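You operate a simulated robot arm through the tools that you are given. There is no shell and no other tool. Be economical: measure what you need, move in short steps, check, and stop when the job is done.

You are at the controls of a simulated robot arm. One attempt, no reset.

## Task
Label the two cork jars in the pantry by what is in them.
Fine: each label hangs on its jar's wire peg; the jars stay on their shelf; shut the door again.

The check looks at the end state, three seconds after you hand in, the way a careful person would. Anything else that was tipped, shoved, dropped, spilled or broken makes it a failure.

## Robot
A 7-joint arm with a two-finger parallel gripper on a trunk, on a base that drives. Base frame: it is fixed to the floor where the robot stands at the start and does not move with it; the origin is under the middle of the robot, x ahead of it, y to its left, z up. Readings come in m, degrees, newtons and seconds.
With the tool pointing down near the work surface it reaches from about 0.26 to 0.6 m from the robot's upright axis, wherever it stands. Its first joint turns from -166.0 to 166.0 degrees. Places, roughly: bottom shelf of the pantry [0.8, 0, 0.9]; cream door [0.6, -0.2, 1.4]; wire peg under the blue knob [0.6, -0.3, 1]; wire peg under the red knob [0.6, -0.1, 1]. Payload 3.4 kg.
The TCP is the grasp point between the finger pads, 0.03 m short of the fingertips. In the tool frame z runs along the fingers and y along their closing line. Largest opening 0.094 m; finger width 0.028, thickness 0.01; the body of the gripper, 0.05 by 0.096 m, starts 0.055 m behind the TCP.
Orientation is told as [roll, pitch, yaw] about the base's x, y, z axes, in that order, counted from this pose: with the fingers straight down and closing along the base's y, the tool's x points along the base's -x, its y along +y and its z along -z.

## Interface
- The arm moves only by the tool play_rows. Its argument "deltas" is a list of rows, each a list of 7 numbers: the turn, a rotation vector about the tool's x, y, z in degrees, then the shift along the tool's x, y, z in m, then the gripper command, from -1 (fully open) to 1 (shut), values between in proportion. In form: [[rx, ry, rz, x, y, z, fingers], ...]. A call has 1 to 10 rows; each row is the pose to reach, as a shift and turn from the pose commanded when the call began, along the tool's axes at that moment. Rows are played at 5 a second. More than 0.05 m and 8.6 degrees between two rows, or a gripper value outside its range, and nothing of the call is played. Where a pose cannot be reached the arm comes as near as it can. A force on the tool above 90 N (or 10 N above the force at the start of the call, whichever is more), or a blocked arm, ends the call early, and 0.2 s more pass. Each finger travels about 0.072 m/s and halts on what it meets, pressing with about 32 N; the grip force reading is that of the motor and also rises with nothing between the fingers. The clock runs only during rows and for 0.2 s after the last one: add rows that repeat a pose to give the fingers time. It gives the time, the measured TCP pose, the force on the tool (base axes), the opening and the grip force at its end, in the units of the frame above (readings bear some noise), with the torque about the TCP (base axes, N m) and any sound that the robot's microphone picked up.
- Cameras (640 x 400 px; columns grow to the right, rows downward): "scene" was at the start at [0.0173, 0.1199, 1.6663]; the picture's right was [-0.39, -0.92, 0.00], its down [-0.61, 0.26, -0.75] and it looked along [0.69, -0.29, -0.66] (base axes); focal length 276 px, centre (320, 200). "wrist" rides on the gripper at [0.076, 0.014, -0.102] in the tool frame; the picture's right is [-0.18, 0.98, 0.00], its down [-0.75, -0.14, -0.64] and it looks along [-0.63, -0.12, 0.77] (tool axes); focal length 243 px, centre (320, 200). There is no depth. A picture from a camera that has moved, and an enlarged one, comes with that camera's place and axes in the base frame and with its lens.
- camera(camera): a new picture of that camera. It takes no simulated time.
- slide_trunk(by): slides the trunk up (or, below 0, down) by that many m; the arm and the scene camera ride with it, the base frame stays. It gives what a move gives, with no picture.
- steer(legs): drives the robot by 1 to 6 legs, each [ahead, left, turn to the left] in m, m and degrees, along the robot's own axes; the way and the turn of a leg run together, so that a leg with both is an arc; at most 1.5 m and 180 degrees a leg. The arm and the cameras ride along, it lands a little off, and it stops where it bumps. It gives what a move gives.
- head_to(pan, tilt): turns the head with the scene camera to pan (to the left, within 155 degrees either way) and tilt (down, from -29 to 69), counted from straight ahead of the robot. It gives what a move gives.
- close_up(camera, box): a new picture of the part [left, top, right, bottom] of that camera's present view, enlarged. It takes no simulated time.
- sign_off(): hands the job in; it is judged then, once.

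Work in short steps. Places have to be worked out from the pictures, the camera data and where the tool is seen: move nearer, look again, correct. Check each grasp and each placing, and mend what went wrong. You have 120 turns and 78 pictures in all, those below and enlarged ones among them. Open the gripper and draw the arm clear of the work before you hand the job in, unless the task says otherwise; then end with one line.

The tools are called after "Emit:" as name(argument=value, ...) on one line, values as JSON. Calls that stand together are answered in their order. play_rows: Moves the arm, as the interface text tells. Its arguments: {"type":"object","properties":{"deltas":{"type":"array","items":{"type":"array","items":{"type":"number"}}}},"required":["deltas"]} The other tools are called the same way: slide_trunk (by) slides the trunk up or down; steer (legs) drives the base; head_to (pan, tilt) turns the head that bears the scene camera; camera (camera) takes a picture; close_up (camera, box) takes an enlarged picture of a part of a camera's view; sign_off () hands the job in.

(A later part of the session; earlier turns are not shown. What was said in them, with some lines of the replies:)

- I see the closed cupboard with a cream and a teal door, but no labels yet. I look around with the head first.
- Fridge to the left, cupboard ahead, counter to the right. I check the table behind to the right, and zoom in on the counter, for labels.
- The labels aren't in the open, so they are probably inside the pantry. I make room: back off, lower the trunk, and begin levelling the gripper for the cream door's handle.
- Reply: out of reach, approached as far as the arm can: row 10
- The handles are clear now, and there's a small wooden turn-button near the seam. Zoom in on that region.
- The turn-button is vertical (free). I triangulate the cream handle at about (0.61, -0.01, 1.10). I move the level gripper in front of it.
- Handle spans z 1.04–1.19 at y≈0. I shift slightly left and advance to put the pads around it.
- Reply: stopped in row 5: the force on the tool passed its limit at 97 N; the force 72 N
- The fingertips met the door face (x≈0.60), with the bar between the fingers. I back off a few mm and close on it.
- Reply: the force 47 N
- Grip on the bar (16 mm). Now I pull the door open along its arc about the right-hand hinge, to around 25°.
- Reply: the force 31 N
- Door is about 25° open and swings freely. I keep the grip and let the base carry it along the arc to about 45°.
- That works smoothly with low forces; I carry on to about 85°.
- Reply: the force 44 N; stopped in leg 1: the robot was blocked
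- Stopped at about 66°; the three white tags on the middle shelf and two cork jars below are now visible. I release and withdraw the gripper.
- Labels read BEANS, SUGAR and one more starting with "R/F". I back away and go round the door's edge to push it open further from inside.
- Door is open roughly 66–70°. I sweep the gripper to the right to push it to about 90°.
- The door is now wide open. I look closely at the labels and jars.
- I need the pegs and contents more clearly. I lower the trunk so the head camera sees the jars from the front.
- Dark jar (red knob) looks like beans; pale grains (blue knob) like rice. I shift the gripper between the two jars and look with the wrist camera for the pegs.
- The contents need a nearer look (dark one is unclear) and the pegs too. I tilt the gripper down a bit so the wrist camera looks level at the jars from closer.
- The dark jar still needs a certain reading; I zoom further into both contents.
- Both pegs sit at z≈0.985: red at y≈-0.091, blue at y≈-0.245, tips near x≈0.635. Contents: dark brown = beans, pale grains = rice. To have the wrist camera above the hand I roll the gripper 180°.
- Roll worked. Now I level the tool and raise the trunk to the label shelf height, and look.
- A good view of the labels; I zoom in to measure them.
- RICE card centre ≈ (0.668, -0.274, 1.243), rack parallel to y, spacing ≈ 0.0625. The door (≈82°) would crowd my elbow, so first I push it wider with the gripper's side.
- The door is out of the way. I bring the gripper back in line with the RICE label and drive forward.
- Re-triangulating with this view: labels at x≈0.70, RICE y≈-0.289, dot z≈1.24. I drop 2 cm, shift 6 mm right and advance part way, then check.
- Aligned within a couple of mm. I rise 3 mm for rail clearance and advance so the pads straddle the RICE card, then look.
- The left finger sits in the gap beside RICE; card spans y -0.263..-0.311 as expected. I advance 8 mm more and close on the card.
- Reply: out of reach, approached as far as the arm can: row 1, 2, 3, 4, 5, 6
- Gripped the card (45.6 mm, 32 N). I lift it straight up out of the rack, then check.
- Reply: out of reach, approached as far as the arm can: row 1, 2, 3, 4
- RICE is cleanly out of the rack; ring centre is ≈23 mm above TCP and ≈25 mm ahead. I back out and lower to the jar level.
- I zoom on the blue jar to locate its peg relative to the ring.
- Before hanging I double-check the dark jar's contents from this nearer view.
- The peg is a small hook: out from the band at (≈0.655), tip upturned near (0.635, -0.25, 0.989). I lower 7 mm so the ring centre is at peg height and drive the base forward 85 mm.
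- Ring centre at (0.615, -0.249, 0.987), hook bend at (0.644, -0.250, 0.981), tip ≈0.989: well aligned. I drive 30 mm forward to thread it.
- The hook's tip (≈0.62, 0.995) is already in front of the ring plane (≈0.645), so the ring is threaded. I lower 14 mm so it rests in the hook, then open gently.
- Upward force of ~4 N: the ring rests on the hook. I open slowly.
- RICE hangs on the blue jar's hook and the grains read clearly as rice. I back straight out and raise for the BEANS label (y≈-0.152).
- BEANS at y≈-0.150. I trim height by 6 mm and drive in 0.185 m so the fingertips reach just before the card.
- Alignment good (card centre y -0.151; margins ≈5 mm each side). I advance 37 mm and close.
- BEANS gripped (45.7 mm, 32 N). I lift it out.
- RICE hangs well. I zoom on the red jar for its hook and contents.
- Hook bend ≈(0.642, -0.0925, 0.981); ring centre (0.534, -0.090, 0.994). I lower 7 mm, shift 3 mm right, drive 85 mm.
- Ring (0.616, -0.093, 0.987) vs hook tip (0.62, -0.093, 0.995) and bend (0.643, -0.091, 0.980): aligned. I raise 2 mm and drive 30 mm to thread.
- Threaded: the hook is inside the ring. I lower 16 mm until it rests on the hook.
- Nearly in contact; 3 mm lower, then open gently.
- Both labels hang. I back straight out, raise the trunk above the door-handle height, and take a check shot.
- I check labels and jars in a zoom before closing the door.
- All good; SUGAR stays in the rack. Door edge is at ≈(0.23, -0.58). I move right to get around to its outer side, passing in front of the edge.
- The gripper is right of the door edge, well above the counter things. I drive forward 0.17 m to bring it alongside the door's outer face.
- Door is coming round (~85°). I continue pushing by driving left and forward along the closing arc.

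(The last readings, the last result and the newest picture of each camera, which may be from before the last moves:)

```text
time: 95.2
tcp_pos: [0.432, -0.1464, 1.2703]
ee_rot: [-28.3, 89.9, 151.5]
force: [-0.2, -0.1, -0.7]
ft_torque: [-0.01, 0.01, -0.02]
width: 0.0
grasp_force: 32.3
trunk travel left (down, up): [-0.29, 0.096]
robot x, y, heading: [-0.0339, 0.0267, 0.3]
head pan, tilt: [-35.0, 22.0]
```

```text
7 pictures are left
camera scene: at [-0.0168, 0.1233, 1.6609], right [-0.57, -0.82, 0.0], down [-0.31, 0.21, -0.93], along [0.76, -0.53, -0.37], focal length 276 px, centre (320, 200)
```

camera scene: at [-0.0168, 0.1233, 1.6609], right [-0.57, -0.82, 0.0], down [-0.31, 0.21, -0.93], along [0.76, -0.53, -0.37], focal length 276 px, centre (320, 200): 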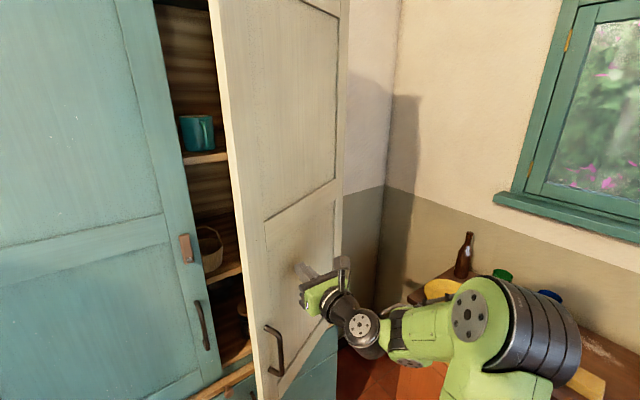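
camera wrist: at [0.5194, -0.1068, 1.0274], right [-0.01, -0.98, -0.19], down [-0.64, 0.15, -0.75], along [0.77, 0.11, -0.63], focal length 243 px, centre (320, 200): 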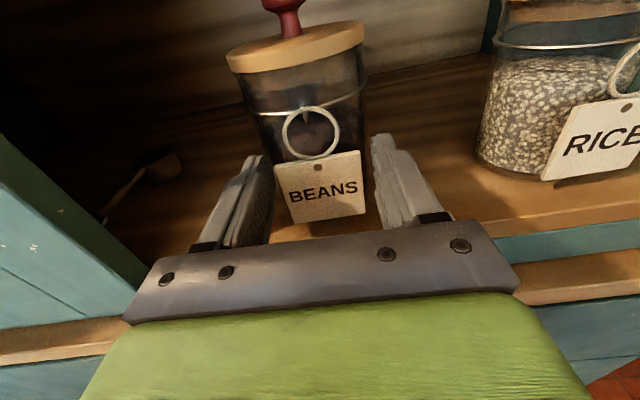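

Door at ~30°. Now I press it shut with the fingertips, moving a bit left for leverage.

Emit:
play_rows(deltas=[[0, 0, 0, 0, -0.015, 0.025, 1], [0, 0, 0, 0, -0.03, 0.05, 1], [0, 0, 0, 0, -0.045, 0.075, 1], [0, 0, 0, 0, -0.06, 0.1, 1], [0, 0, 0, 0, -0.06, 0.12, 1], [0, 0, 0, 0, -0.06, 0.13, 1], [0, 0, 0, 0, -0.06, 0.138, 1], [0, 0, 0, 0, -0.06, 0.144, 1], [0, 0, 0, 0, -0.06, 0.144, 1]])

Emit:
camera(camera="scene")

```text
time: 97.2
tcp_pos: [0.576, -0.0867, 1.2704]
ee_rot: [-77.6, 89.9, 102.0]
force: [-5.8, 0.2, 0.3]
ft_torque: [0.03, 0.0, 0.05]
width: 0.0
grasp_force: 32.6
trunk travel left (down, up): [-0.29, 0.096]
robot x, y, heading: [-0.036, 0.0193, -0.1]
head pan, tilt: [-35.0, 22.0]
```

```text
6 pictures are left
camera scene: at [-0.0198, 0.1219, 1.661], right [-0.57, -0.82, 0.0], down [-0.31, 0.21, -0.93], along [0.76, -0.53, -0.37], focal length 276 px, centre (320, 200)
```

scene: 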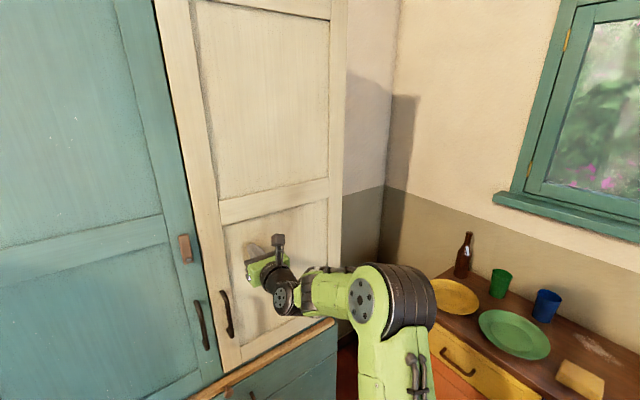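

The door looks shut; I press a few mm more to be sure it's seated.

Emit:
play_rows(deltas=[[0, 0, 0, 0, 0, 0.004, 1], [0, 0, 0, 0, 0, 0.008, 1], [0, 0, 0, 0, 0, 0.01, 1], [0, 0, 0, 0, 0, 0.01, 1]])

```text
time: 98.2
tcp_pos: [0.574, -0.087, 1.2724]
ee_rot: [-47.8, 89.8, 131.7]
force: [-54.6, 3.1, -17.6]
ft_torque: [-0.17, 0.28, 0.41]
width: 0.0
grasp_force: 31.7
trunk travel left (down, up): [-0.29, 0.096]
robot x, y, heading: [-0.0318, 0.0199, -0.0]
head pan, tilt: [-35.0, 22.0]
```

Firmly against its stop (55 N). I withdraw the arm, open the gripper, and check the closed door.

Emit:
play_rows(deltas=[[0, 0, 0, 0, 0, -0.02, 1], [0, 0, 0, 0, 0, -0.06, 0], [0, 0, 0, 0, 0, -0.1, -1], [0, 0, 0, 0, 0, -0.14, -1], [0, 0, 0, 0, 0, -0.16, -1], [0, 0, 0, 0, 0, -0.16, -1]])

Emit:
steer(legs=[[-0.15, 0, 0]])

Emit:
head_to(pan=-22, tilt=30)

Emit:
camera(camera="scene")

Emit:
close_up(camera="scene", box=[200, 0, 360, 250])

```text
time: 99.6
tcp_pos: [0.4246, -0.0862, 1.2724]
ee_rot: [-58.0, 89.9, 121.6]
force: [0.1, 0.0, -0.6]
ft_torque: [-0.02, -0.02, -0.02]
width: 0.0944
grasp_force: 0.2
trunk travel left (down, up): [-0.29, 0.096]
robot x, y, heading: [-0.0313, 0.0235, 0.0]
head pan, tilt: [-35.0, 22.0]
```

```text
time: 101.0
tcp_pos: [0.2755, -0.0868, 1.2706]
ee_rot: [-81.2, 89.8, 98.6]
force: [-0.4, 0.2, -0.1]
ft_torque: [0.01, -0.01, 0.0]
width: 0.094
grasp_force: 0.1
trunk travel left (down, up): [-0.29, 0.096]
robot x, y, heading: [-0.1824, 0.0199, 0.2]
head pan, tilt: [-35.0, 22.0]
```

```text
time: 101.7
tcp_pos: [0.2775, -0.0876, 1.2717]
ee_rot: [-49.7, 89.8, 130.0]
force: [0.3, 0.2, 0.4]
ft_torque: [-0.03, -0.01, 0.01]
width: 0.0938
grasp_force: 0.0
trunk travel left (down, up): [-0.29, 0.096]
robot x, y, heading: [-0.1839, 0.024, 0.4]
head pan, tilt: [-22.0, 30.0]
```

```text
5 pictures are left
camera scene: at [-0.1585, 0.1406, 1.6482], right [-0.37, -0.93, 0.0], down [-0.46, 0.19, -0.87], along [0.8, -0.32, -0.5], focal length 276 px, centre (320, 200)
```

scene: 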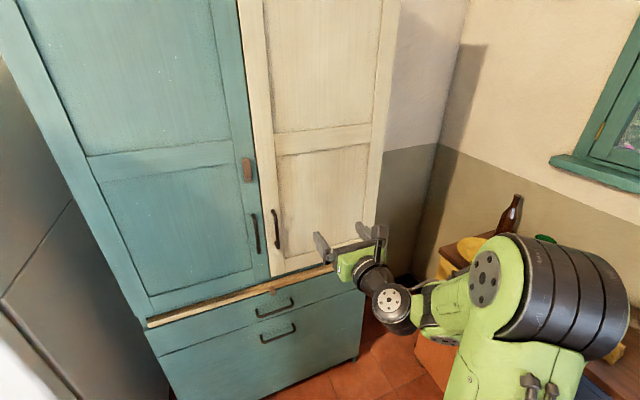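

```text
1.60 times, centred on (280, 125) of scene
camera zoom: at [-0.1585, 0.1406, 1.6482], right [-0.37, -0.93, 0.0], down [-0.46, 0.19, -0.87], along [0.8, -0.32, -0.5], focal length 442 px, centre (384, 320)
```

zoom: 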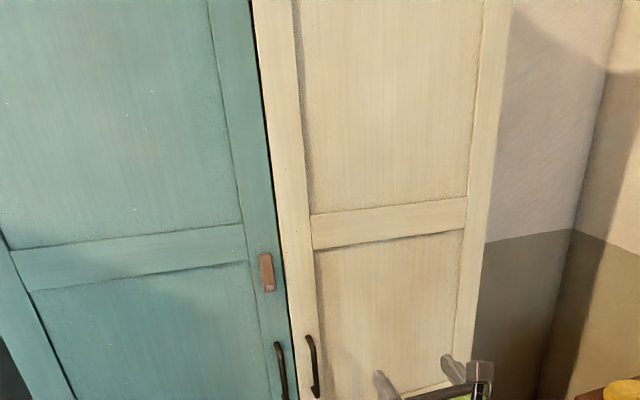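

The cream door is flush and shut, as at the start, the gripper is open and the arm is clear. I hand in.

Emit:
sign_off()

```text
The job is handed in.
```

The BEANS label hangs on the red-knob jar and the RICE label on the blue-knob jar; both jars stayed on their shelf, and the cream door is shut. The red jar's dark contents never came out sharp in the pictures, so BEANS is my best reading there.
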